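You operate a simulated robot arm through the tools that you are given. There is no shell and no other tool.

You run a simulated two-armed robot. Do the job below in one go: nothing can be reset, and whatever is moved stays where it is left.

TASK
Run a test, shut off the leaking sink section, then test again.
Fine: open lever 2 first, so that the basin lamp stays lit, then shut levers 3 and 4; leave the other levers alone.

It is judged by the outcome, as a careful person would: the job done as asked, and still so three seconds after it is handed in. It fails if anything else is knocked over, pushed out of place, dropped, spilled or broken.

THE ROBOT
Two 7-joint arms with two-finger parallel grippers on one trunk that stands fixed in place. Base frame: the origin is at the foot of the trunk, x ahead of it, y to its left, z up. Units: m, degrees, N and s.
The left shoulder is at [0.05, 0.209, 1.446], the right one opposite. With the tool pointing down near the work surface each hand reaches from about 0.1 to 0.9 m from the base axis, measured 20 degrees to its own side. Payload 4.4 kg a hand.
The tool frame of a hand sits at the grasp point between the pads (the TCP): z along the fingers, y along the line on which they close. The tips reach 0.023 m beyond it. Largest opening 0.094 m; finger width 0.038, thickness 0.01; the body of the gripper, 0.054 by 0.096 m, starts 0.039 m behind the TCP.
Orientation is told as [roll, pitch, yaw] about the base's x, y, z axes, in that order, counted from this pose: with the fingers straight down and closing along the base's y, the tool's x points along the base's -x, its y along +y and its z along -z.

THE INTERFACE
- The arms move only by the tool send_rows. It takes "left_steps", "right_steps" or both (then of equal length, played together; a hand with none holds still); each is a list of rows, each a list of 7 numbers: the turn, a rotation vector about the tool's x, y, z in degrees, then the shift along the tool's x, y, z in cm, then the gripper command, from -1 (shut) to 1 (fully open), values between in proportion. In form: [[wx, wy, wz, tx, ty, tz, fingers], ...]. A call has 1 to 20 rows; each row shifts and turns the commanded pose from where the row before left it, along the tool's axes as they then stand. A row lasts 0.2 s, in which the tool goes at most 0.05 m and 8.6 degrees; a call with a longer step from one row to the next is refused whole, and so is a gripper value outside its range. A pose out of reach is approached as far as the arm can. The call stops where the force on the tool passes 40 N (or 10 N more than at its start, if that is more) or the arm is blocked; 0.2 s more then pass. The fingers move at their own pace (about 0.108 m/s each) and stop on an object; they squeeze with about 29 N. The grip force told is the motor's: it shows also when the fingers shut on nothing. Time passes only in rows, and 0.2 s behind the last, so rows that do not move let the fingers close. The reply holds the time, the measured pose of the TCP, the force on the tool along the base axes, the opening and the grip force, in the units named above and with some noise, with the torque about the TCP (base axes, N m) and any sound that the robot's microphone picked up, and new pictures: "views" is both (left out), scene, wrist or none (wrist: the cameras of the hands that moved).
- Cameras (640 x 400 px; columns grow to the right, rows downward): "scene" is now at [0.1687, 0.011, 1.637]; the picture's right is [0.16, -0.99, 0.00], its down [-0.36, -0.06, -0.93] and it looks along [0.92, 0.15, -0.37] (base axes); focal length 214 px, centre (320, 200). "left" rides on the left gripper at [0.086, -0.016, -0.075] in its tool frame; the picture's right is [0.18, 0.98, 0.00], its down [-0.58, 0.11, -0.81] and it looks along [-0.79, 0.15, 0.59] (tool axes); focal length 243 px, centre (320, 200). "right" rides on the right gripper at [0.086, 0.016, -0.074] in its tool frame; the picture's right is [-0.18, 0.98, 0.00], its down [-0.58, -0.11, -0.81] and it looks along [-0.79, -0.15, 0.59] (tool axes); focal length 243 px, centre (320, 200). There is no depth. A picture from a camera that has moved, and an enlarged one, comes with that camera's place and axes in the base frame and with its lens. The place of the scene camera against the robot may be out by one fixed shift of up to 0.012 m in any direction.
- lift_body(by): slides the trunk up (or, below 0, down) by that many m; the arms and the scene camera ride with it, the base frame stays. It gives what a move gives, with no picture.
- aim_head(pan, tilt): turns the head with the scene camera to pan (to the left, within 80 degrees either way) and tilt (down, from -29 to 69), counted from straight ahead of the robot. It gives what a move gives, and a new picture of the scene camera.
- enlarge(camera, box): a new picture of the part [left, top, right, bottom] of that camera's present view, enlarged. No time passes.
- finish_job(): hands the job in; it is judged then, once.

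Nothing tells you positions but the pictures and the camera data. Unless the task says otherwise, let go and move clear before handing in.

The tools are called after "Call:" by a JSON object that holds its "name" and its "arguments". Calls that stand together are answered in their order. send_rows: Moves the arms, as the interface text tells. Its arguments: {"type":"object","properties":{"left_steps":{"type":"array","items":{"type":"array","items":{"type":"number"}}},"right_steps":{"type":"array","items":{"type":"array","items":{"type":"number"}}},"views":{"type":"string","enum":["both","scene","wrist","none"]}},"required":[]} The other tools are called the same way: lift_body (by) slides the trunk up or down; aim_head (pan, tilt) turns the head that bears the scene camera; enlarge (camera, box) takes an enlarged picture of a part of a camera's view; finish_job () hands the job in.

At the start:

```text
clock: 0.0
left_ee_pos: [0.4335, 0.2703, 1.5288]
left_ee_rot: [-0.1, -0.1, 0.1]
left_contact_force: [0.3, 0.4, -0.4]
left_wrist_torque: [-0.03, 0.01, 0.03]
left_width: 0.094
left_gripper_force: 0.2
right_ee_pos: [0.4208, -0.0983, 1.5875]
right_ee_rot: [0.0, 0.0, 0.1]
right_contact_force: [-0.4, 0.0, 0.6]
right_wrist_torque: [0.02, -0.01, 0.02]
right_width: 0.0938
right_gripper_force: 0.0
trunk travel left (down, up): [-0.525, 0.038]
head pan, tilt: [9.2, 21.5]
```

scene: 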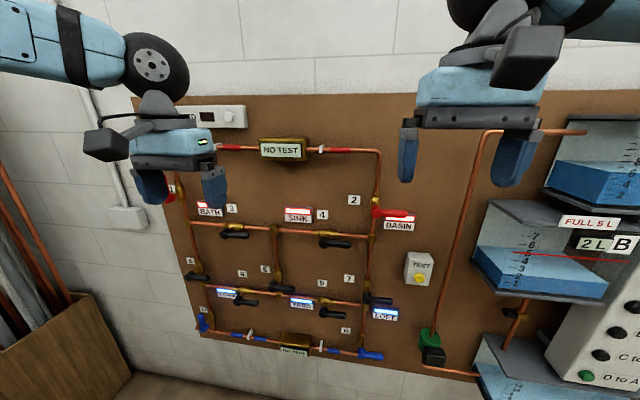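
right: 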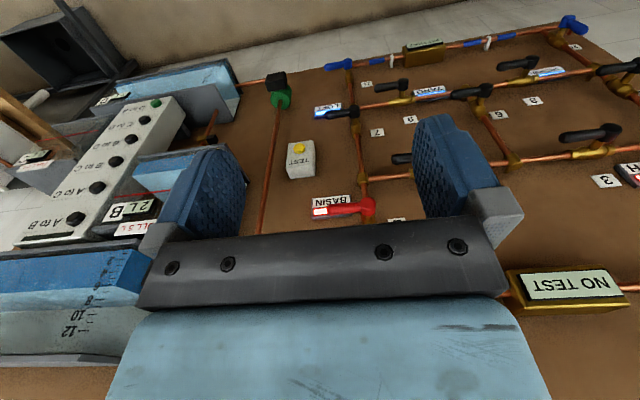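
left: 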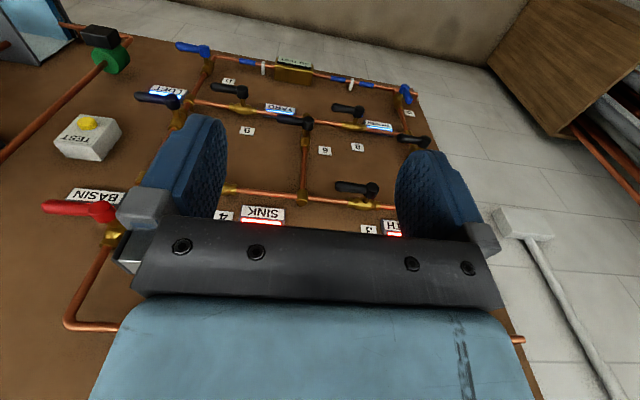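

I see a wall board with copper pipes, numbered levers, lamps, a yellow TEST button and tanks at the right. I'll look closer before moving anything.

Call:
{"name": "enlarge", "arguments": {"camera": "scene", "box": [160, 120, 460, 370]}}

Call:
{"name": "enlarge", "arguments": {"camera": "scene", "box": [320, 160, 440, 260]}}

Call:
{"name": "enlarge", "arguments": {"camera": "scene", "box": [180, 180, 340, 300]}}

Call:
{"name": "enlarge", "arguments": {"camera": "scene", "box": [440, 90, 640, 400]}}

```text
1.60 times, centred on (310, 245) of scene
camera zoom: at [0.1687, 0.011, 1.637], right [0.16, -0.99, 0.0], down [-0.36, -0.06, -0.93], along [0.92, 0.15, -0.37], focal length 343 px, centre (336, 128)
```

zoom: 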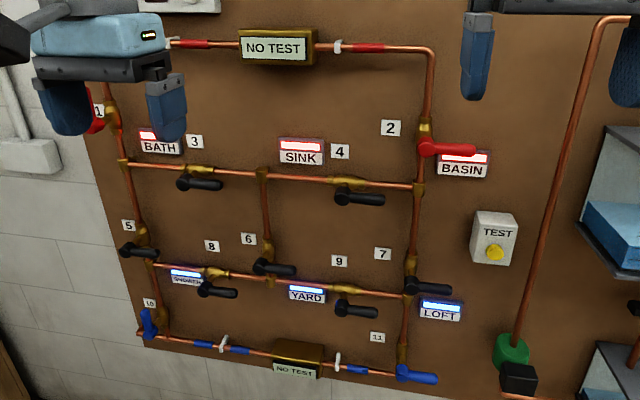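

```text
4.00 times, centred on (380, 210) of scene
camera zoom: at [0.1687, 0.011, 1.637], right [0.16, -0.99, 0.0], down [-0.36, -0.06, -0.93], along [0.92, 0.15, -0.37], focal length 858 px, centre (80, 160)
```

zoom: 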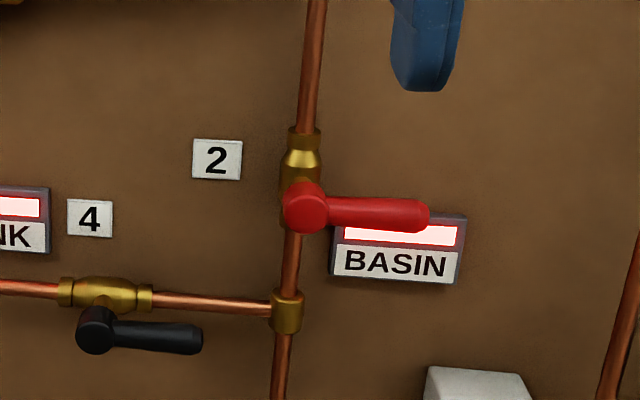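

```text
3.33 times, centred on (260, 240) of scene
camera zoom: at [0.1687, 0.011, 1.637], right [0.16, -0.99, 0.0], down [-0.36, -0.06, -0.93], along [0.92, 0.15, -0.37], focal length 715 px, centre (520, 67)
```

zoom: 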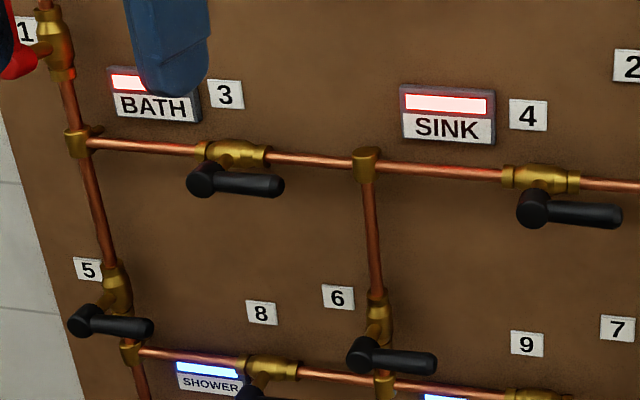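

```text
1.29 times, centred on (540, 245) of scene
camera zoom: at [0.1687, 0.011, 1.637], right [0.16, -0.99, 0.0], down [-0.36, -0.06, -0.93], along [0.92, 0.15, -0.37], focal length 277 px, centre (36, 142)
```

zoom: 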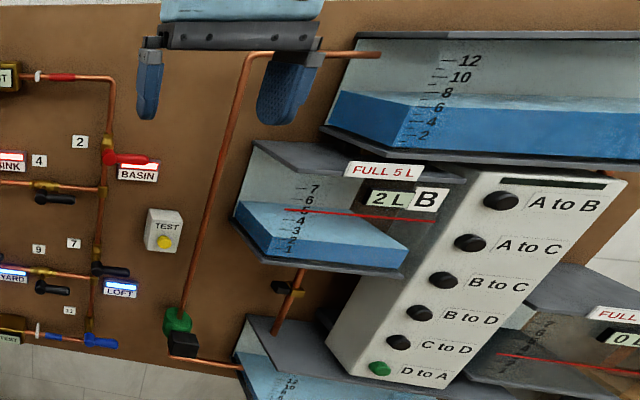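

I'll look around with the head first to see what surrounds the arms.

Call:
{"name": "aim_head", "arguments": {"pan": -40, "tilt": 25}}

Call:
{"name": "aim_head", "arguments": {"pan": 45, "tilt": 30}}

```text
clock: 1.2
left_ee_pos: [0.4333, 0.2704, 1.5301]
left_ee_rot: [0.0, -0.1, 0.1]
left_contact_force: [-0.2, -1.5, 0.2]
left_wrist_torque: [0.0, -0.03, -0.02]
left_width: 0.0943
left_gripper_force: 0.1
right_ee_pos: [0.4218, -0.0982, 1.5867]
right_ee_rot: [-0.1, 0.1, 0.0]
right_contact_force: [0.1, -0.1, -0.9]
right_wrist_torque: [0.01, -0.01, 0.03]
right_width: 0.0942
right_gripper_force: 0.0
trunk travel left (down, up): [-0.525, 0.038]
head pan, tilt: [-40.0, 25.0]
camera scene: at [0.1477, -0.0629, 1.6313], right [-0.64, -0.77, 0.0], down [-0.32, 0.27, -0.91], along [0.69, -0.58, -0.42], focal length 214 px, centre (320, 200)
```

scene: 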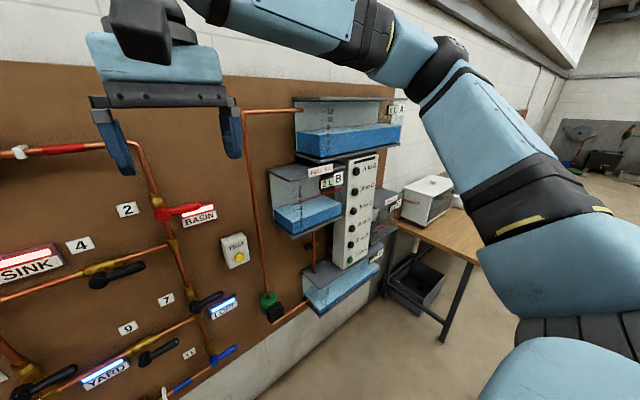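

```text
clock: 2.8
left_ee_pos: [0.4341, 0.2712, 1.5289]
left_ee_rot: [0.0, -0.1, 0.0]
left_contact_force: [-0.2, 0.3, 0.6]
left_wrist_torque: [0.06, 0.01, 0.01]
left_width: 0.0938
left_gripper_force: 0.0
right_ee_pos: [0.4202, -0.0982, 1.5879]
right_ee_rot: [0.0, 0.0, 0.0]
right_contact_force: [-0.7, -0.7, 0.3]
right_wrist_torque: [0.03, -0.04, 0.03]
right_width: 0.0938
right_gripper_force: 0.0
trunk travel left (down, up): [-0.525, 0.038]
head pan, tilt: [45.0, 30.0]
camera scene: at [0.141, 0.0601, 1.6233], right [0.71, -0.71, 0.0], down [-0.35, -0.35, -0.87], along [0.61, 0.61, -0.5], focal length 214 px, centre (320, 200)
```

scene: 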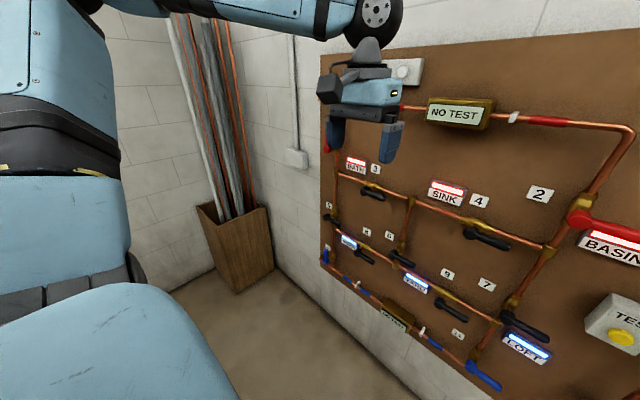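

The arms are clear of everything; I'll zoom in here to triangulate levers and read orientation.

Call:
{"name": "enlarge", "arguments": {"camera": "scene", "box": [320, 120, 480, 220]}}

Call:
{"name": "enlarge", "arguments": {"camera": "scene", "box": [310, 220, 470, 320]}}

Call:
{"name": "enlarge", "arguments": {"camera": "scene", "box": [440, 160, 640, 285]}}

Call:
{"name": "enlarge", "arguments": {"camera": "scene", "box": [440, 275, 640, 400]}}

```text
4.00 times, centred on (400, 170) of scene
camera zoom: at [0.141, 0.0601, 1.6233], right [0.71, -0.71, 0.0], down [-0.35, -0.35, -0.87], along [0.61, 0.61, -0.5], focal length 858 px, centre (0, 320)
```

zoom: 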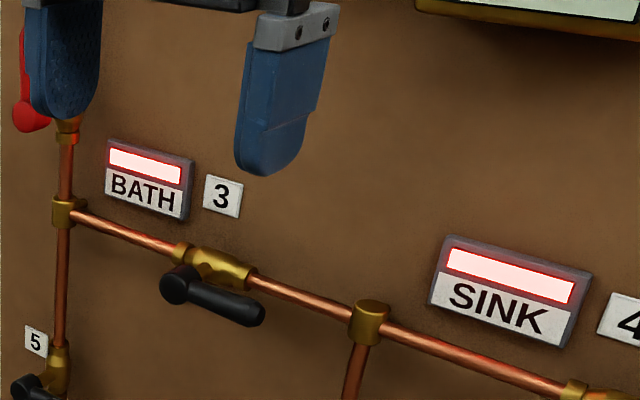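

```text
4.00 times, centred on (390, 270) of scene
camera zoom: at [0.141, 0.0601, 1.6233], right [0.71, -0.71, 0.0], down [-0.35, -0.35, -0.87], along [0.61, 0.61, -0.5], focal length 858 px, centre (40, -80)
```

zoom: 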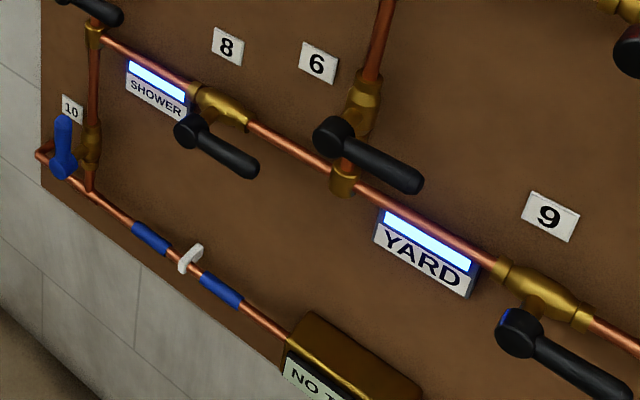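

```text
3.20 times, centred on (540, 222) of scene
camera zoom: at [0.141, 0.0601, 1.6233], right [0.71, -0.71, 0.0], down [-0.35, -0.35, -0.87], along [0.61, 0.61, -0.5], focal length 686 px, centre (-384, 128)
```

zoom: 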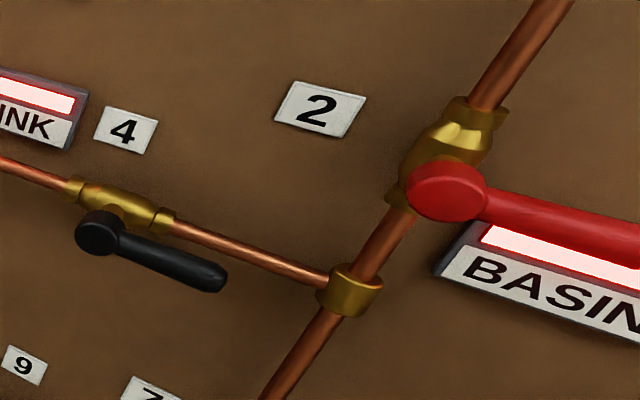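

```text
3.20 times, centred on (540, 338) of scene
camera zoom: at [0.141, 0.0601, 1.6233], right [0.71, -0.71, 0.0], down [-0.35, -0.35, -0.87], along [0.61, 0.61, -0.5], focal length 686 px, centre (-384, -240)
```

zoom: 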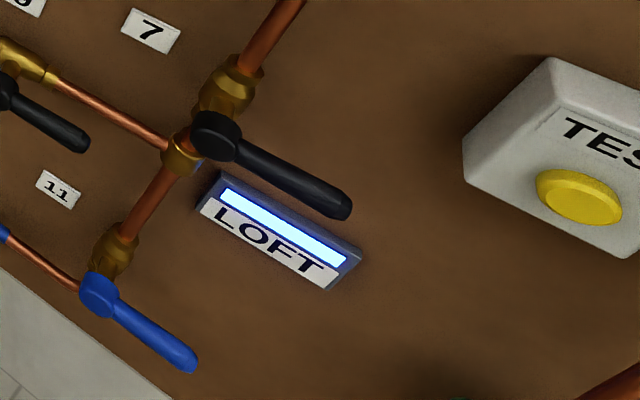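

Call:
{"name": "aim_head", "arguments": {"pan": -45, "tilt": 30}}

Call:
{"name": "enlarge", "arguments": {"camera": "scene", "box": [0, 150, 200, 275]}}

Call:
{"name": "enlarge", "arguments": {"camera": "scene", "box": [120, 140, 320, 265]}}

Call:
{"name": "enlarge", "arguments": {"camera": "scene", "box": [240, 60, 440, 185]}}

Call:
{"name": "enlarge", "arguments": {"camera": "scene", "box": [240, 160, 440, 285]}}

```text
clock: 4.4
left_ee_pos: [0.4346, 0.2699, 1.5293]
left_ee_rot: [0.0, -0.1, 0.0]
left_contact_force: [-0.5, 0.6, 0.0]
left_wrist_torque: [0.0, -0.01, 0.01]
left_width: 0.0938
left_gripper_force: 0.1
right_ee_pos: [0.4215, -0.0978, 1.5878]
right_ee_rot: [0.0, 0.1, 0.1]
right_contact_force: [-0.3, -0.9, 0.6]
right_wrist_torque: [0.0, 0.02, 0.01]
right_width: 0.0939
right_gripper_force: 0.0
trunk travel left (down, up): [-0.525, 0.038]
head pan, tilt: [-45.0, 30.0]
camera scene: at [0.141, -0.0677, 1.6233], right [-0.71, -0.71, 0.0], down [-0.35, 0.35, -0.87], along [0.61, -0.61, -0.5], focal length 214 px, centre (320, 200)
```

scene: 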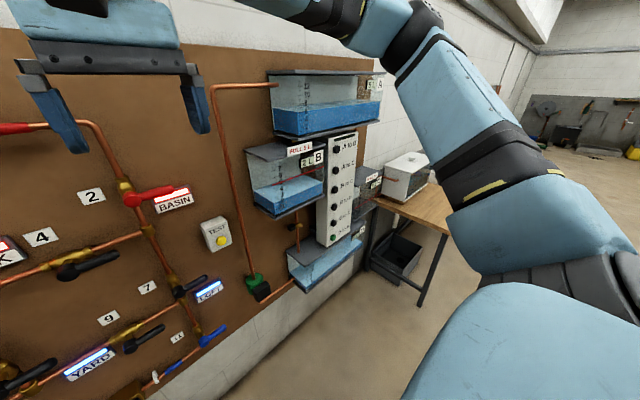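

```text
3.20 times, centred on (100, 212) of scene
camera zoom: at [0.141, -0.0677, 1.6233], right [-0.71, -0.71, 0.0], down [-0.35, 0.35, -0.87], along [0.61, -0.61, -0.5], focal length 686 px, centre (1024, 160)
```

zoom: 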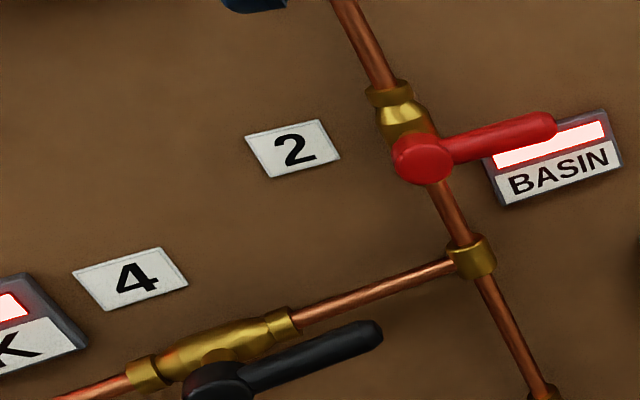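

```text
3.20 times, centred on (220, 202) of scene
camera zoom: at [0.141, -0.0677, 1.6233], right [-0.71, -0.71, 0.0], down [-0.35, 0.35, -0.87], along [0.61, -0.61, -0.5], focal length 686 px, centre (640, 192)
```

zoom: 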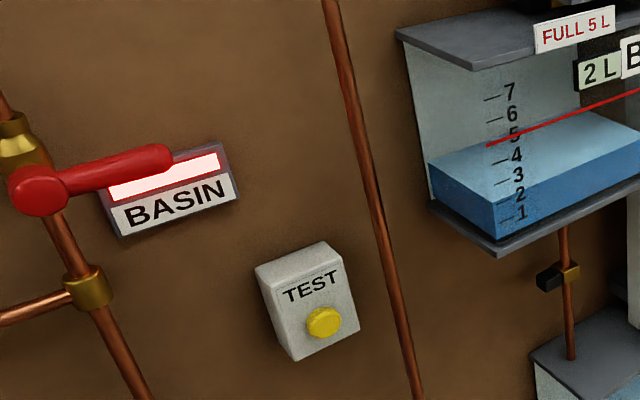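

```text
3.20 times, centred on (340, 122) of scene
camera zoom: at [0.141, -0.0677, 1.6233], right [-0.71, -0.71, 0.0], down [-0.35, 0.35, -0.87], along [0.61, -0.61, -0.5], focal length 686 px, centre (256, 448)
```

zoom: 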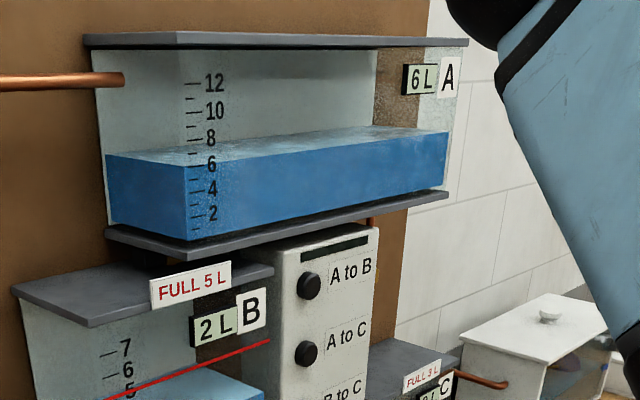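

```text
3.20 times, centred on (340, 222) of scene
camera zoom: at [0.141, -0.0677, 1.6233], right [-0.71, -0.71, 0.0], down [-0.35, 0.35, -0.87], along [0.61, -0.61, -0.5], focal length 686 px, centre (256, 128)
```

zoom: 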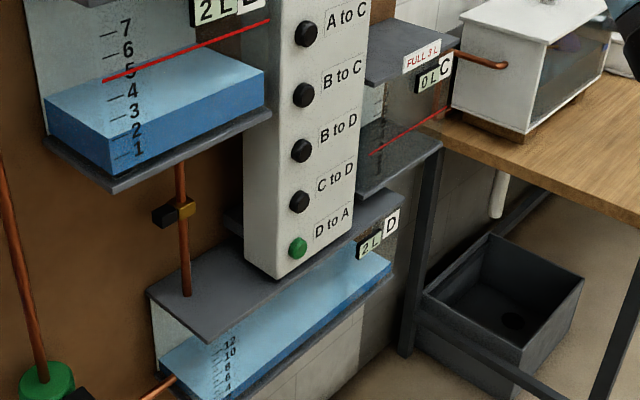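

The levers' handles stand at about x≈0.79, with the board at x≈0.87 and the TEST cap at about (0.82, -0.24, 1.10). I'll bring both hands to staging points well clear of the board and close the right fingers.

Call:
{"name": "send_rows", "arguments": {"right_steps": [[0, 0, 0, -1.143, -2, 4.143, -1], [0, 0, 0, -1.143, -2, 4.143, -1], [0, 0, 0, -1.143, -2, 4.143, -1], [0, 0, 0, -1.143, -2, 4.143, -1], [0, 0, 0, -1.143, -2, 4.143, -1], [0, 0, 0, -1.143, -2, 4.143, -1], [0, 0, 0, -1.143, -2, 4.143, -1]], "left_steps": [[0, 0, 0, -0.29, 2.86, 2.14, -1], [0, 0, 0, -0.29, 2.86, 2.14, -1], [0, 0, 0, -0.29, 2.86, 2.14, -1], [0, 0, 0, -0.29, 2.86, 2.14, -1], [0, 0, 0, -0.29, 2.86, 2.14, -1], [0, 0, 0, -0.29, 2.86, 2.14, -1], [0, 0, 0, -0.29, 2.86, 2.14, -1]], "views": "scene"}}

Call:
{"name": "aim_head", "arguments": {"pan": -20, "tilt": 25}}

```text
clock: 6.0
left_ee_pos: [0.4541, 0.4709, 1.3797]
left_ee_rot: [-0.1, 0.0, 0.0]
left_contact_force: [-0.2, 1.0, 0.0]
left_wrist_torque: [0.01, -0.01, -0.03]
left_width: 0.0003
left_gripper_force: 29.4
right_ee_pos: [0.5019, -0.2384, 1.2969]
right_ee_rot: [0.0, 0.1, -0.1]
right_contact_force: [0.5, -0.5, 0.0]
right_wrist_torque: [-0.01, 0.0, 0.01]
right_width: 0.0002
right_gripper_force: 29.0
trunk travel left (down, up): [-0.525, 0.038]
head pan, tilt: [-45.0, 30.0]
camera scene: at [0.142, -0.0676, 1.6234], right [-0.71, -0.71, 0.0], down [-0.35, 0.35, -0.87], along [0.61, -0.61, -0.5], focal length 214 px, centre (320, 200)
```

scene: 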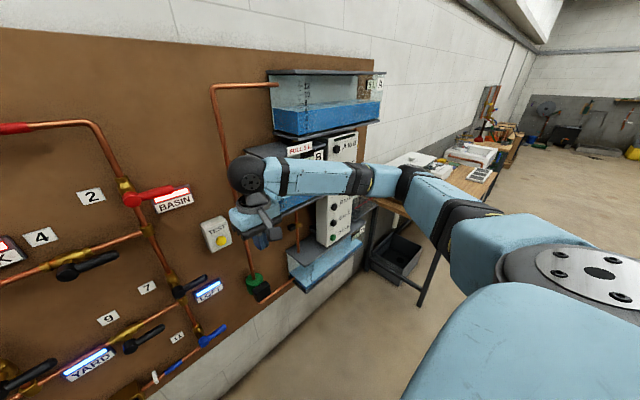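

```text
clock: 6.9
left_ee_pos: [0.4523, 0.4704, 1.3809]
left_ee_rot: [0.0, 0.0, 0.0]
left_contact_force: [-0.2, 0.3, 0.4]
left_wrist_torque: [-0.04, -0.04, -0.02]
left_width: 0.0
left_gripper_force: 29.4
right_ee_pos: [0.5004, -0.2377, 1.2983]
right_ee_rot: [0.0, 0.1, 0.0]
right_contact_force: [0.2, -0.1, -0.4]
right_wrist_torque: [0.0, 0.0, -0.01]
right_width: 0.0
right_gripper_force: 28.7
trunk travel left (down, up): [-0.525, 0.038]
head pan, tilt: [-20.0, 25.0]
camera scene: at [0.1633, -0.0355, 1.6313], right [-0.34, -0.94, 0.0], down [-0.4, 0.14, -0.91], along [0.85, -0.31, -0.42], focal length 214 px, centre (320, 200)
```

scene: 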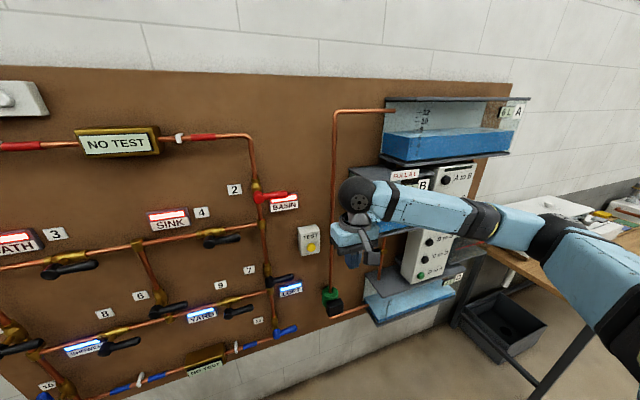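

Views are clear. I'll now pitch the right hand so the fingers point forward to the board, and the left one also.

Call:
{"name": "send_rows", "arguments": {"right_steps": [[0, -8.5, 0, 0, 0, 0, -1], [0, -8.5, 0, 0, 0, 0, -1], [0, -8.5, 0, 0, 0, 0, -1], [0, -8.5, 0, 0, 0, 0, -1], [0, -8.5, 0, 0, 0, 0, -1], [0, -8.5, 0, 0, 0, 0, -1], [0, -8.5, 0, 0, 0, 0, -1], [0, -8.5, 0, 0, 0, 0, -1], [0, -8.5, 0, 0, 0, 0, -1], [0, -8.5, 0, 0, 0, 0, -1], [0, -5, 0, 0, 0, 0, -1]], "left_steps": [[0, -8.5, 0, 0, 0, 0, -1], [0, -8.5, 0, 0, 0, 0, -1], [0, -8.5, 0, 0, 0, 0, -1], [0, -8.5, 0, 0, 0, 0, -1], [0, -8.5, 0, 0, 0, 0, -1], [0, -8.5, 0, 0, 0, 0, -1], [0, -8.5, 0, 0, 0, 0, -1], [0, -8.5, 0, 0, 0, 0, -1], [0, -8.5, 0, 0, 0, 0, -1], [0, -8.5, 0, 0, 0, 0, -1], [0, -5, 0, 0, 0, 0, -1]], "views": "both"}}

```text
clock: 9.3
left_ee_pos: [0.4536, 0.4712, 1.3786]
left_ee_rot: [-119.3, -89.9, 119.3]
left_contact_force: [-0.3, 0.2, 0.3]
left_wrist_torque: [-0.02, 0.02, 0.0]
left_width: 0.0
left_gripper_force: 28.9
right_ee_pos: [0.5005, -0.2374, 1.2985]
right_ee_rot: [-162.1, -90.0, 161.9]
right_contact_force: [-0.4, -0.4, 0.4]
right_wrist_torque: [0.02, -0.01, -0.03]
right_width: 0.0
right_gripper_force: 29.2
trunk travel left (down, up): [-0.525, 0.038]
head pan, tilt: [-20.0, 25.0]
camera scene: at [0.1637, -0.0349, 1.6314], right [-0.34, -0.94, 0.0], down [-0.4, 0.14, -0.91], along [0.85, -0.31, -0.42], focal length 214 px, centre (320, 200)
camera right: at [0.4264, -0.2218, 1.2102], right [0.0, 0.98, 0.18], down [-0.81, -0.11, 0.58], along [0.59, -0.15, 0.79], focal length 243 px, centre (320, 200)
camera left: at [0.3788, 0.4547, 1.2935], right [0.0, 0.98, -0.19], down [-0.81, 0.11, 0.58], along [0.59, 0.15, 0.79], focal length 243 px, centre (320, 200)
```

scene: 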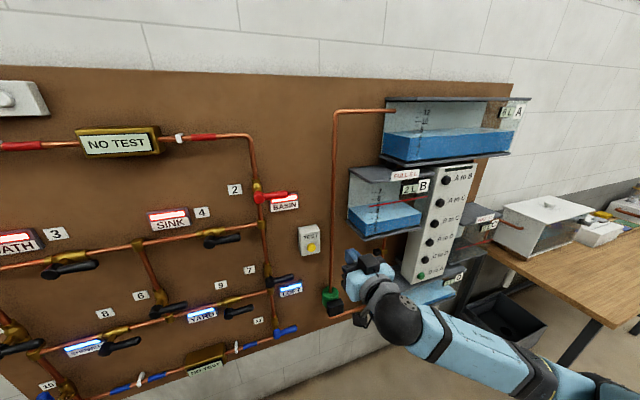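
right: 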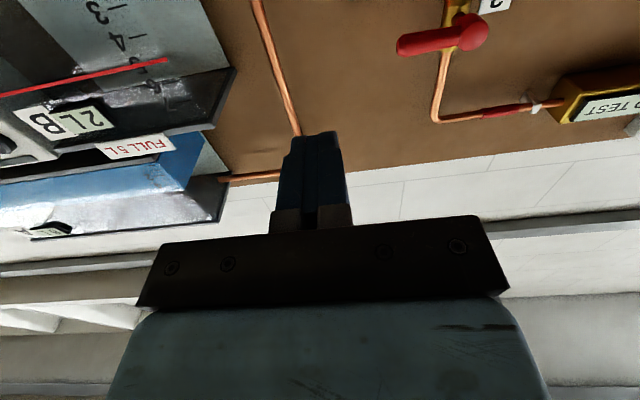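
left: 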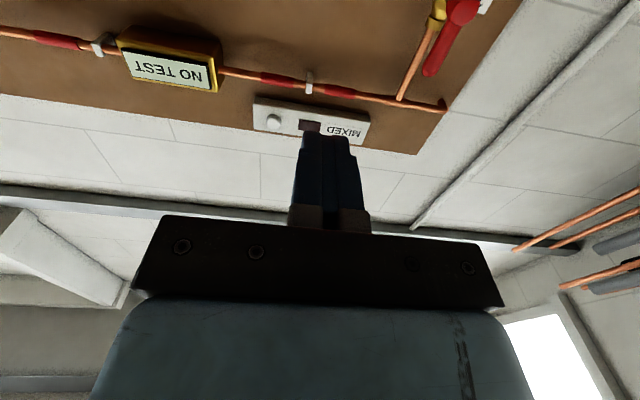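

The right hand points at the board; I'll lower it to the button height and come forward in part, watching the tanks.

Call:
{"name": "send_rows", "arguments": {"right_steps": [[0, 0, 0, 4.9, 0, 0, -1], [0, 0, 0, 4.9, 0, 0, -1], [0, 0, 0, 4.9, 0, 0, -1], [0, 0, 0, 4.9, 0, 0, -1], [0, 0, 0, 0, 0, 4, -1], [0, 0, 0, 0, 0, 4, -1], [0, 0, 0, 0, 0, 4, -1], [0, 0, 0, 0, 0, 4, -1]], "views": "both"}}

Call:
{"name": "enlarge", "arguments": {"camera": "scene", "box": [280, 200, 440, 300]}}

```text
clock: 11.1
left_ee_pos: [0.4557, 0.4711, 1.3775]
left_ee_rot: [-23.7, -90.0, 23.7]
left_contact_force: [-0.5, -0.5, -0.8]
left_wrist_torque: [-0.01, -0.01, -0.01]
left_width: 0.0002
left_gripper_force: 29.0
right_ee_pos: [0.6616, -0.2377, 1.1019]
right_ee_rot: [19.1, -89.9, -19.3]
right_contact_force: [-0.1, 0.5, 0.0]
right_wrist_torque: [-0.04, 0.0, -0.03]
right_width: 0.0
right_gripper_force: 29.2
trunk travel left (down, up): [-0.525, 0.038]
head pan, tilt: [-20.0, 25.0]
camera scene: at [0.1657, -0.0355, 1.631], right [-0.34, -0.94, 0.0], down [-0.4, 0.14, -0.91], along [0.85, -0.31, -0.42], focal length 214 px, centre (320, 200)
camera right: at [0.5861, -0.2212, 1.014], right [0.0, 0.98, 0.18], down [-0.81, -0.11, 0.58], along [0.59, -0.15, 0.79], focal length 243 px, centre (320, 200)
```

scene: 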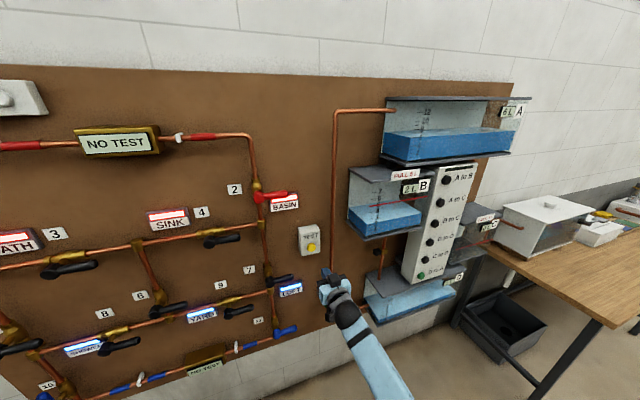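
right: 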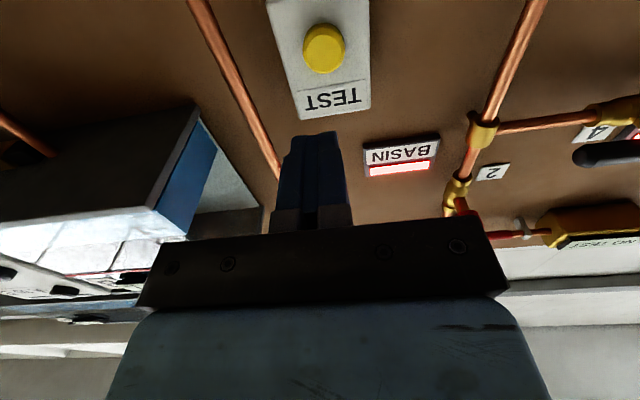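

```text
4.00 times, centred on (360, 250) of scene
camera zoom: at [0.1657, -0.0355, 1.631], right [-0.34, -0.94, 0.0], down [-0.4, 0.14, -0.91], along [0.85, -0.31, -0.42], focal length 858 px, centre (160, 0)
```

zoom: 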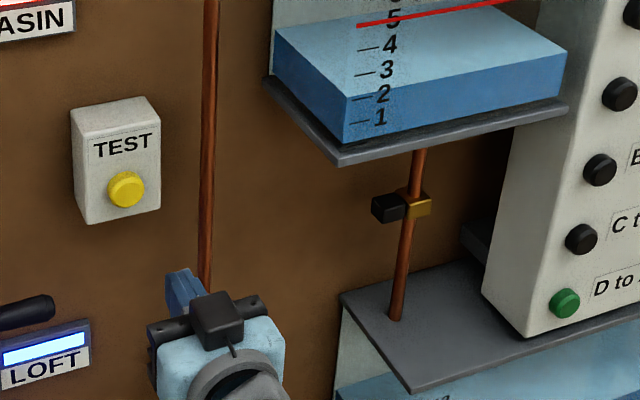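

The wrist camera shows the cap dead ahead at about (0.82, -0.236, 1.105). I'll align and come close, then press slowly.

Call:
{"name": "send_rows", "arguments": {"right_steps": [[0, 0, 0, -0.3, 0.2, 0, -1], [0, 0, 0, 0, 0, 4, -1], [0, 0, 0, 0, 0, 4, -1], [0, 0, 0, 0, 0, 3, -1]], "views": "both"}}

Call:
{"name": "enlarge", "arguments": {"camera": "scene", "box": [260, 200, 420, 300]}}

Call:
{"name": "enlarge", "arguments": {"camera": "right", "box": [240, 0, 432, 120]}}

```text
clock: 12.1
left_ee_pos: [0.4554, 0.4709, 1.3794]
left_ee_rot: [-83.8, -89.9, 83.7]
left_contact_force: [-0.1, 0.0, 0.0]
left_wrist_torque: [0.01, 0.0, 0.01]
left_width: 0.0002
left_gripper_force: 28.8
right_ee_pos: [0.7732, -0.2357, 1.1046]
right_ee_rot: [-40.1, -89.9, 40.0]
right_contact_force: [-0.3, 0.0, -0.7]
right_wrist_torque: [0.01, 0.0, 0.0]
right_width: 0.0
right_gripper_force: 29.1
trunk travel left (down, up): [-0.525, 0.038]
head pan, tilt: [-20.0, 25.0]
camera scene: at [0.1647, -0.0351, 1.6311], right [-0.34, -0.94, 0.0], down [-0.4, 0.14, -0.91], along [0.85, -0.31, -0.42], focal length 214 px, centre (320, 200)
camera right: at [0.6983, -0.2202, 1.0169], right [0.0, 0.98, 0.18], down [-0.81, -0.11, 0.58], along [0.59, -0.15, 0.79], focal length 243 px, centre (320, 200)
```

scene: 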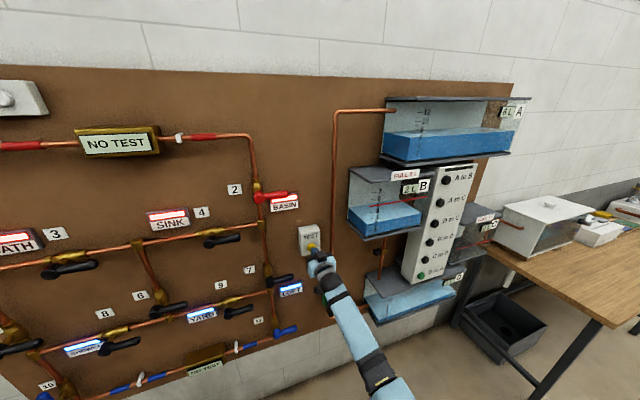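
right: 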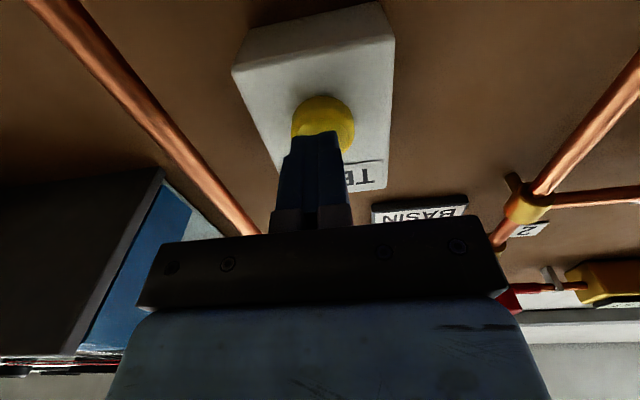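

```text
4.00 times, centred on (340, 250) of scene
camera zoom: at [0.1647, -0.0351, 1.6311], right [-0.34, -0.94, 0.0], down [-0.4, 0.14, -0.91], along [0.85, -0.31, -0.42], focal length 858 px, centre (240, 0)
```

zoom: 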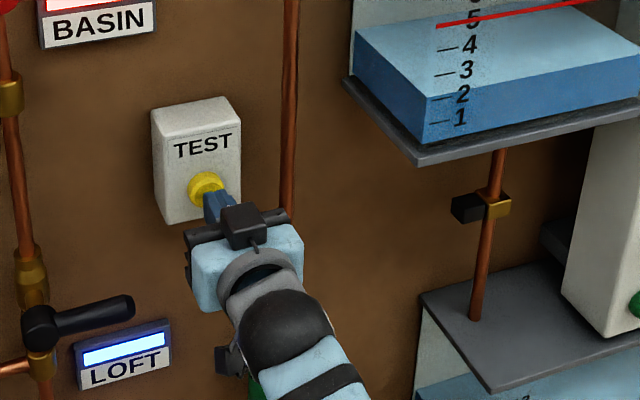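

```text
3.33 times, centred on (336, 60) of right
camera zoom: at [0.6983, -0.2202, 1.0169], right [0.0, 0.98, 0.18], down [-0.81, -0.11, 0.58], along [0.59, -0.15, 0.79], focal length 809 px, centre (267, 667)
```

zoom: 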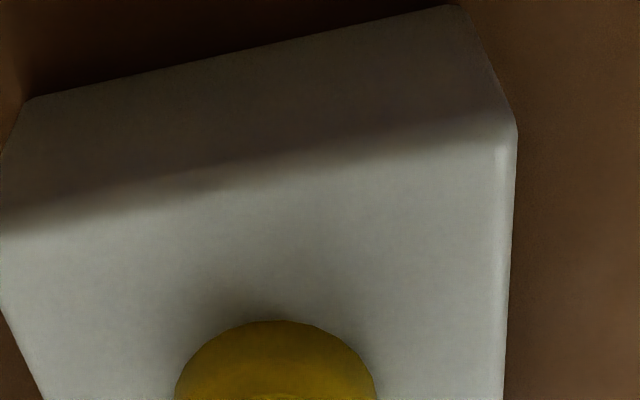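

The fingertips face the cap squarely. I'll press in small steps, listening and watching the force.

Call:
{"name": "send_rows", "arguments": {"right_steps": [[0, 0, 0, 0, 0.1, 1, -1], [0, 0, 0, 0, 0, 1, -1], [0, 0, 0, 0, 0, 0.5, -1], [0, 0, 0, 0, 0, 0.5, -1]], "views": "scene"}}

```text
clock: 12.9
left_ee_pos: [0.4474, 0.4703, 1.3827]
left_ee_rot: [-178.4, -89.7, 178.4]
left_contact_force: [0.2, 0.2, 0.3]
left_wrist_torque: [0.0, -0.02, 0.0]
left_width: 0.0002
left_gripper_force: 29.2
right_ee_pos: [0.7891, -0.2357, 1.1044]
right_ee_rot: [-179.7, -89.9, 179.7]
right_contact_force: [-39.9, -4.3, 7.4]
right_wrist_torque: [0.05, -0.21, -0.07]
right_width: 0.0
right_gripper_force: 29.4
trunk travel left (down, up): [-0.525, 0.038]
head pan, tilt: [-20.0, 25.0]
heard: click
stopped in row 4 (right hand): the force on the tool passed its limit at 50 N (the readings are from after the stop); the commanded pose is now the measured one
camera scene: at [0.1559, -0.0355, 1.6324], right [-0.34, -0.94, 0.0], down [-0.39, 0.14, -0.91], along [0.85, -0.31, -0.42], focal length 214 px, centre (320, 200)
```

scene: 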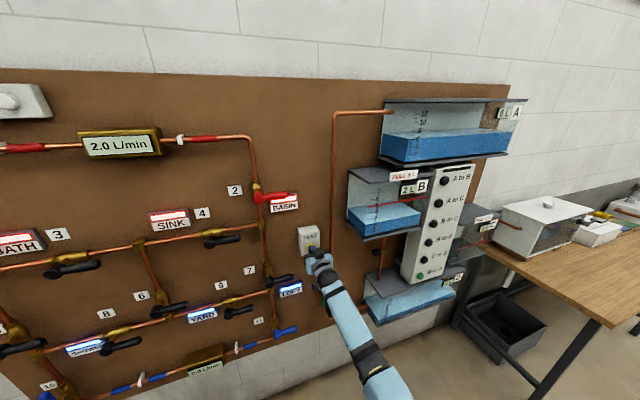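

A click was heard and the meters now read. I'll back off and read both displays.

Call:
{"name": "send_rows", "arguments": {"right_steps": [[0, 0, 0, 0, 0, -2, -1], [0, 0, 0, 0, 0, -4, -1], [0, 0, 0, 0, 0, -4, -1]], "views": "scene"}}

Call:
{"name": "enlarge", "arguments": {"camera": "scene", "box": [60, 100, 220, 200]}}

Call:
{"name": "enlarge", "arguments": {"camera": "scene", "box": [140, 300, 300, 400]}}

Call:
{"name": "enlarge", "arguments": {"camera": "scene", "box": [200, 160, 360, 260]}}

```text
clock: 13.7
left_ee_pos: [0.4551, 0.471, 1.3799]
left_ee_rot: [-147.7, -90.0, 147.5]
left_contact_force: [-0.1, -1.0, 0.1]
left_wrist_torque: [0.01, 0.0, -0.02]
left_width: 0.0
left_gripper_force: 28.8
right_ee_pos: [0.6949, -0.2351, 1.1018]
right_ee_rot: [-2.1, -89.6, 2.2]
right_contact_force: [-0.4, 0.0, 0.2]
right_wrist_torque: [0.0, -0.03, 0.01]
right_width: 0.0002
right_gripper_force: 29.0
trunk travel left (down, up): [-0.525, 0.038]
head pan, tilt: [-20.0, 25.0]
camera scene: at [0.1639, -0.0352, 1.6313], right [-0.34, -0.94, 0.0], down [-0.4, 0.14, -0.91], along [0.85, -0.31, -0.42], focal length 214 px, centre (320, 200)
```

scene: 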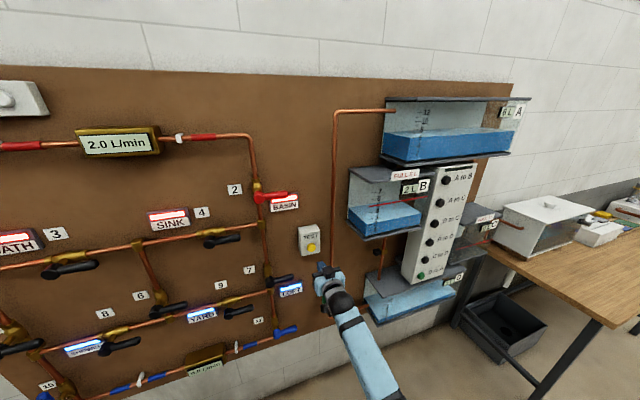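

```text
4.00 times, centred on (140, 150) of scene
camera zoom: at [0.1639, -0.0352, 1.6313], right [-0.34, -0.94, 0.0], down [-0.4, 0.14, -0.91], along [0.85, -0.31, -0.42], focal length 858 px, centre (1040, 400)
```

zoom: 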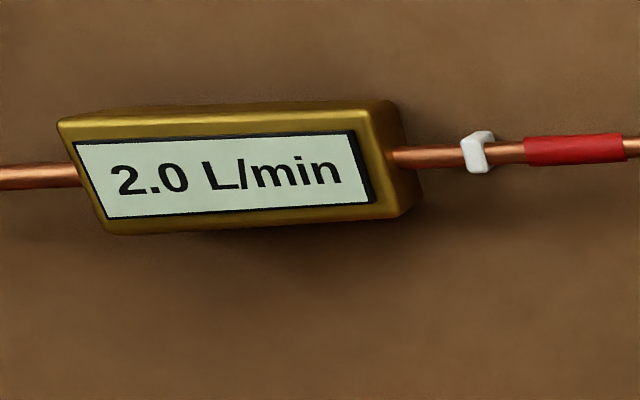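

```text
4.00 times, centred on (220, 350) of scene
camera zoom: at [0.1639, -0.0352, 1.6313], right [-0.34, -0.94, 0.0], down [-0.4, 0.14, -0.91], along [0.85, -0.31, -0.42], focal length 858 px, centre (720, -400)
```

zoom: 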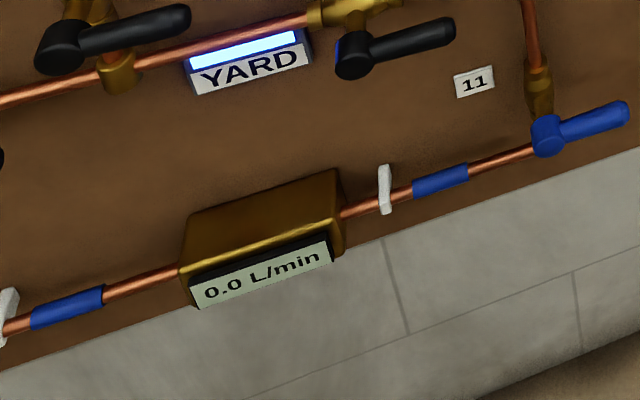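

```text
4.00 times, centred on (280, 210) of scene
camera zoom: at [0.1639, -0.0352, 1.6313], right [-0.34, -0.94, 0.0], down [-0.4, 0.14, -0.91], along [0.85, -0.31, -0.42], focal length 858 px, centre (480, 160)
```

zoom: 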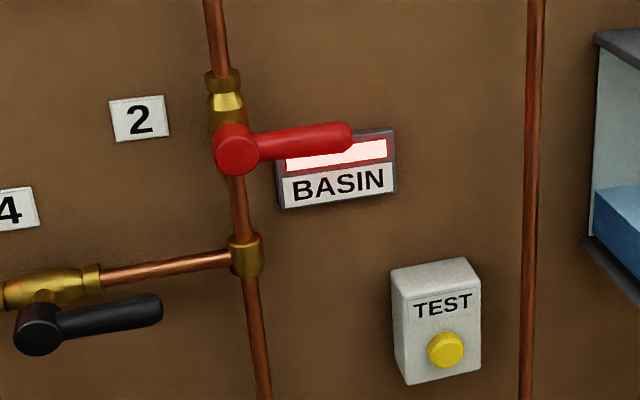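

The test shows 2.0 L/min on the red circuit and 0.0 on the blue. Next I move the right hand back, up and left to just below lever 2 to measure its handle before pushing.

Call:
{"name": "send_rows", "arguments": {"right_steps": [[0, 0, 0, 0, 0, -4, -1], [0, 0, 0, 0, 0, -3, -1], [0, 0, 0, -4, 1.5, 0, -1], [0, 0, 0, -4, 1.5, 0, -1], [0, 0, 0, -4, 1, 0, -1], [0, 0, 0, -2, 0, 0, -1]], "views": "both"}}

Call:
{"name": "enlarge", "arguments": {"camera": "right", "box": [300, 20, 500, 145]}}

```text
clock: 15.3
left_ee_pos: [0.4538, 0.4705, 1.3794]
left_ee_rot: [-137.7, -89.9, 137.7]
left_contact_force: [1.2, -0.2, 0.4]
left_wrist_torque: [-0.03, -0.02, -0.03]
left_width: 0.0002
left_gripper_force: 29.4
right_ee_pos: [0.6238, -0.2219, 1.2267]
right_ee_rot: [-78.6, -84.2, 78.0]
right_contact_force: [0.2, -0.1, 0.4]
right_wrist_torque: [-0.02, 0.02, 0.0]
right_width: 0.0002
right_gripper_force: 28.8
trunk travel left (down, up): [-0.525, 0.038]
head pan, tilt: [-20.0, 25.0]
stopped in row 6 (right hand): the arm was blocked; the commanded pose is now the measured one
camera scene: at [0.1636, -0.0354, 1.6313], right [-0.34, -0.94, 0.0], down [-0.4, 0.14, -0.91], along [0.85, -0.31, -0.42], focal length 214 px, centre (320, 200)
camera right: at [0.5476, -0.2139, 1.1396], right [0.01, 1.0, 0.09], down [-0.8, -0.04, 0.61], along [0.61, -0.08, 0.79], focal length 243 px, centre (320, 200)
```

scene: 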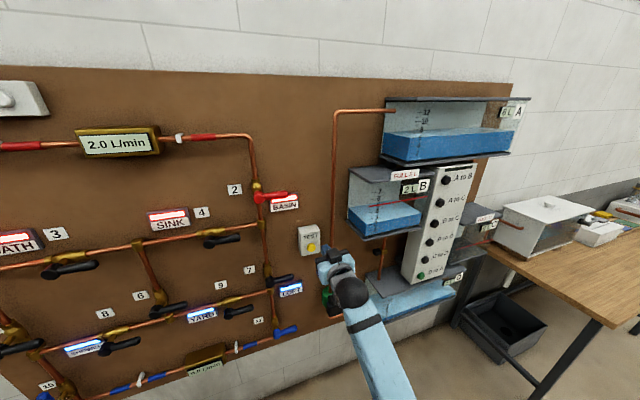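
right: 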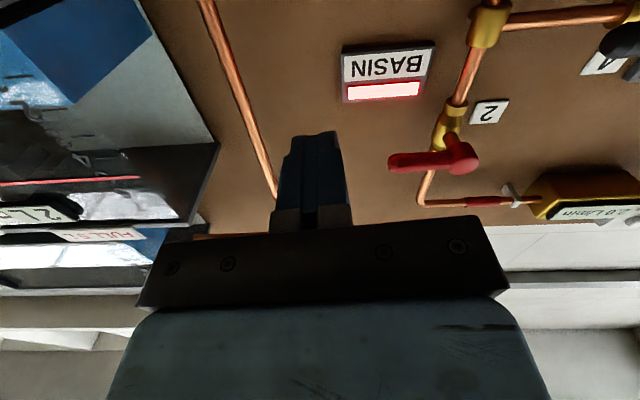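

```text
3.20 times, centred on (400, 82) of right
camera zoom: at [0.5476, -0.2139, 1.1396], right [0.01, 1.0, 0.09], down [-0.8, -0.04, 0.61], along [0.61, -0.08, 0.79], focal length 776 px, centre (64, 576)
```

zoom: 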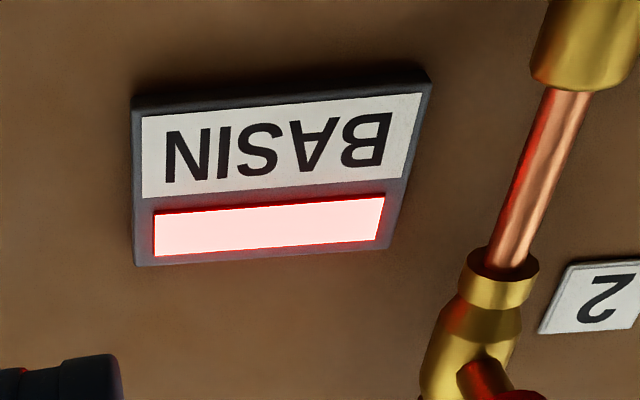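

The right arm hit a joint limit (no contact force), so I'll look at the arm's posture before choosing another route.

Call:
{"name": "aim_head", "arguments": {"pan": -55, "tilt": 40}}

Call:
{"name": "aim_head", "arguments": {"pan": 30, "tilt": 25}}

```text
clock: 16.3
left_ee_pos: [0.4535, 0.4716, 1.3797]
left_ee_rot: [-155.0, -90.0, 155.0]
left_contact_force: [0.5, -0.5, 0.2]
left_wrist_torque: [-0.01, 0.02, -0.03]
left_width: 0.0002
left_gripper_force: 28.9
right_ee_pos: [0.6225, -0.2211, 1.2267]
right_ee_rot: [-78.5, -84.3, 77.9]
right_contact_force: [0.1, 0.8, 0.5]
right_wrist_torque: [-0.01, -0.01, 0.01]
right_width: 0.0002
right_gripper_force: 29.0
trunk travel left (down, up): [-0.525, 0.038]
head pan, tilt: [-55.0, 40.0]
camera scene: at [0.1258, -0.0734, 1.608], right [-0.82, -0.57, 0.0], down [-0.37, 0.53, -0.77], along [0.44, -0.63, -0.64], focal length 214 px, centre (320, 200)
```

scene: 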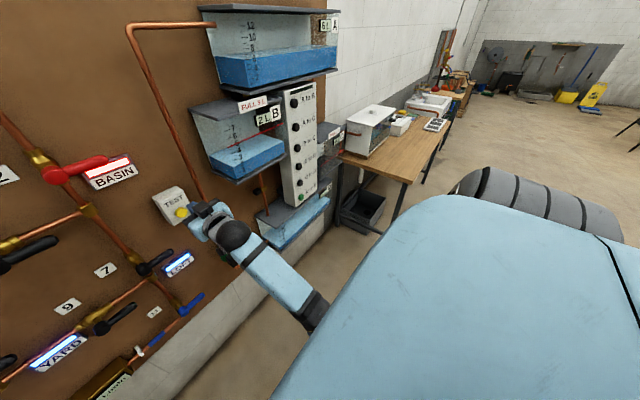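

```text
clock: 17.9
left_ee_pos: [0.4531, 0.4692, 1.3797]
left_ee_rot: [-155.4, -90.0, 155.4]
left_contact_force: [0.3, -0.3, 0.7]
left_wrist_torque: [0.01, -0.01, 0.0]
left_width: 0.0
left_gripper_force: 28.9
right_ee_pos: [0.6236, -0.222, 1.2272]
right_ee_rot: [-78.4, -84.3, 77.8]
right_contact_force: [-0.5, -0.6, 0.0]
right_wrist_torque: [0.02, -0.01, 0.02]
right_width: 0.0
right_gripper_force: 29.4
trunk travel left (down, up): [-0.525, 0.038]
head pan, tilt: [30.0, 25.0]
camera scene: at [0.1568, 0.0422, 1.6313], right [0.5, -0.87, 0.0], down [-0.37, -0.21, -0.91], along [0.79, 0.45, -0.42], focal length 214 px, centre (320, 200)
```

scene: 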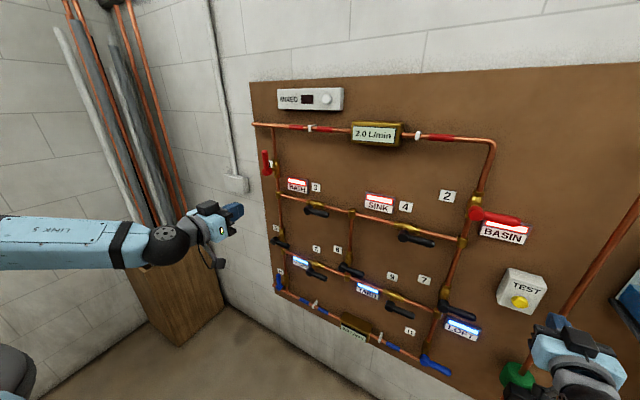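

Lever 1 (open, on a vertical pipe) points up, so lever 2 should open by swinging up. I'll put the right arm back through its fingers-down pose to recover the elbow-out posture.

Call:
{"name": "send_rows", "arguments": {"right_steps": [[-0.78, 8.37, 0, 0, 0, -2, -1], [-0.78, 8.37, 0, 0, 0, -2, -1], [-0.78, 8.37, 0, 0, 0, 0, -1], [-0.78, 8.37, 0, 0, 0, 0, -1], [-0.78, 8.37, 0, 0, 0, 0, -1], [-0.78, 8.37, 0, 0, 0, 0, -1], [-0.78, 8.37, 0, 0, 0, 0, -1], [-0.78, 8.37, 0, 0, 0, 0, -1], [-0.78, 8.37, 0, 0, 0, 0, -1], [-0.78, 8.37, 0, 0, 0, 0, -1], [0, 0, 5.3, 0, 0, 0, -1]], "views": "scene"}}

Call:
{"name": "aim_head", "arguments": {"pan": -30, "tilt": 30}}

```text
clock: 19.9
left_ee_pos: [0.4551, 0.4678, 1.3793]
left_ee_rot: [49.5, -89.9, -49.5]
left_contact_force: [0.8, -0.5, 0.6]
left_wrist_torque: [0.03, 0.03, 0.0]
left_width: 0.0
left_gripper_force: 28.9
right_ee_pos: [0.6042, -0.2987, 1.1985]
right_ee_rot: [-9.6, -14.3, 2.9]
right_contact_force: [-0.1, -0.3, -0.7]
right_wrist_torque: [0.03, 0.01, -0.01]
right_width: 0.0001
right_gripper_force: 28.5
right hand out of reach, approached as far as the arm can: row 9, 10
trunk travel left (down, up): [-0.525, 0.038]
head pan, tilt: [30.0, 25.0]
stopped in row 10 (right hand): the arm was blocked; the commanded pose is now the measured one
camera scene: at [0.1588, 0.0397, 1.6312], right [0.5, -0.87, 0.0], down [-0.37, -0.21, -0.91], along [0.78, 0.45, -0.42], focal length 214 px, centre (320, 200)
```

scene: 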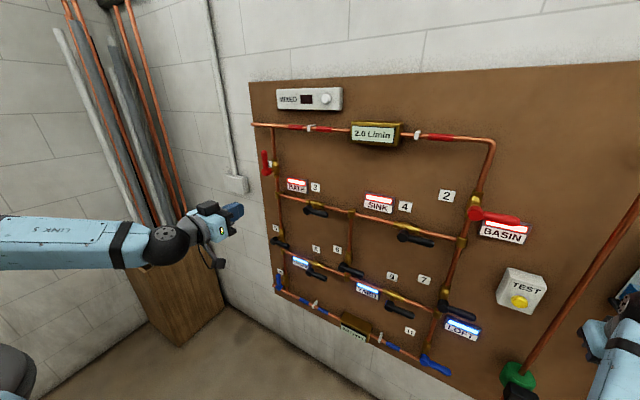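

```text
clock: 21.2
left_ee_pos: [0.4535, 0.4718, 1.3779]
left_ee_rot: [-142.7, -89.9, 142.6]
left_contact_force: [0.7, 0.0, 0.2]
left_wrist_torque: [-0.03, -0.01, 0.0]
left_width: 0.0
left_gripper_force: 29.0
right_ee_pos: [0.6004, -0.2956, 1.1998]
right_ee_rot: [-9.7, -14.3, 2.8]
right_contact_force: [-0.2, -0.1, 0.3]
right_wrist_torque: [0.01, 0.01, 0.03]
right_width: 0.0
right_gripper_force: 29.0
trunk travel left (down, up): [-0.525, 0.038]
head pan, tilt: [-30.0, 30.0]
camera scene: at [0.1551, -0.0485, 1.6234], right [-0.5, -0.87, 0.0], down [-0.43, 0.25, -0.87], along [0.75, -0.43, -0.5], focal length 214 px, centre (320, 200)
```

scene: 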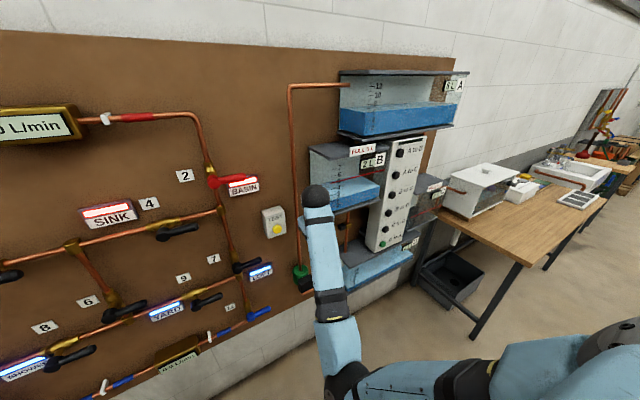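

The right hand came near tank B without touching, so I'll draw it back toward the robot and away from the tanks first.

Call:
{"name": "send_rows", "arguments": {"right_steps": [[0, 0, 0, 1.98, 1.83, -1.0, -1], [0, 0, 0, 1.98, 1.83, -1.0, -1], [0, 0, 0, 1.98, 1.83, -1.0, -1], [0, 0, 0, 1.98, 1.83, -1.0, -1], [0, 0, 0, 1.98, 1.83, -1.0, -1]], "views": "both"}}

```text
clock: 22.0
left_ee_pos: [0.4548, 0.472, 1.3786]
left_ee_rot: [-94.5, -90.0, 94.6]
left_contact_force: [-0.1, 0.5, 0.6]
left_wrist_torque: [-0.01, -0.04, -0.02]
left_width: 0.0
left_gripper_force: 28.9
right_ee_pos: [0.5715, -0.3165, 1.255]
right_ee_rot: [-17.9, -20.3, 1.1]
right_contact_force: [0.2, -0.5, 0.6]
right_wrist_torque: [0.01, 0.0, -0.01]
right_width: 0.0002
right_gripper_force: 28.3
right hand out of reach, approached as far as the arm can: row 3
trunk travel left (down, up): [-0.525, 0.038]
head pan, tilt: [-30.0, 30.0]
stopped in row 3 (right hand): the arm was blocked; the commanded pose is now the measured one
camera scene: at [0.1553, -0.0482, 1.6234], right [-0.5, -0.87, 0.0], down [-0.43, 0.25, -0.87], along [0.75, -0.43, -0.5], focal length 214 px, centre (320, 200)
camera right: at [0.4671, -0.281, 1.2865], right [0.26, 0.94, -0.22], down [0.26, 0.15, 0.95], along [0.93, -0.3, -0.21], focal length 243 px, centre (320, 200)
```

scene: 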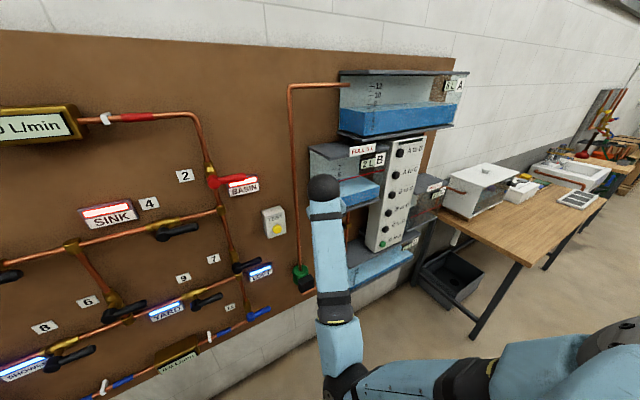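
right: 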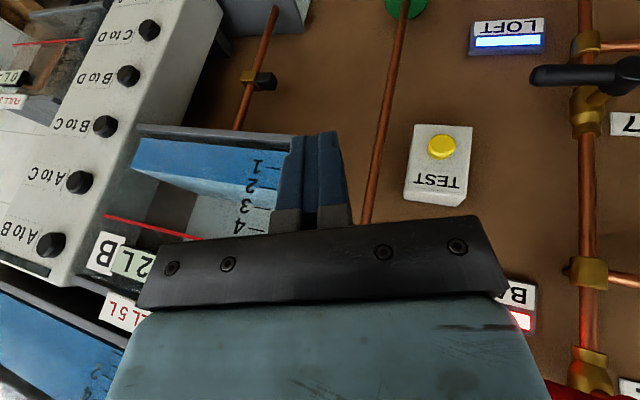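

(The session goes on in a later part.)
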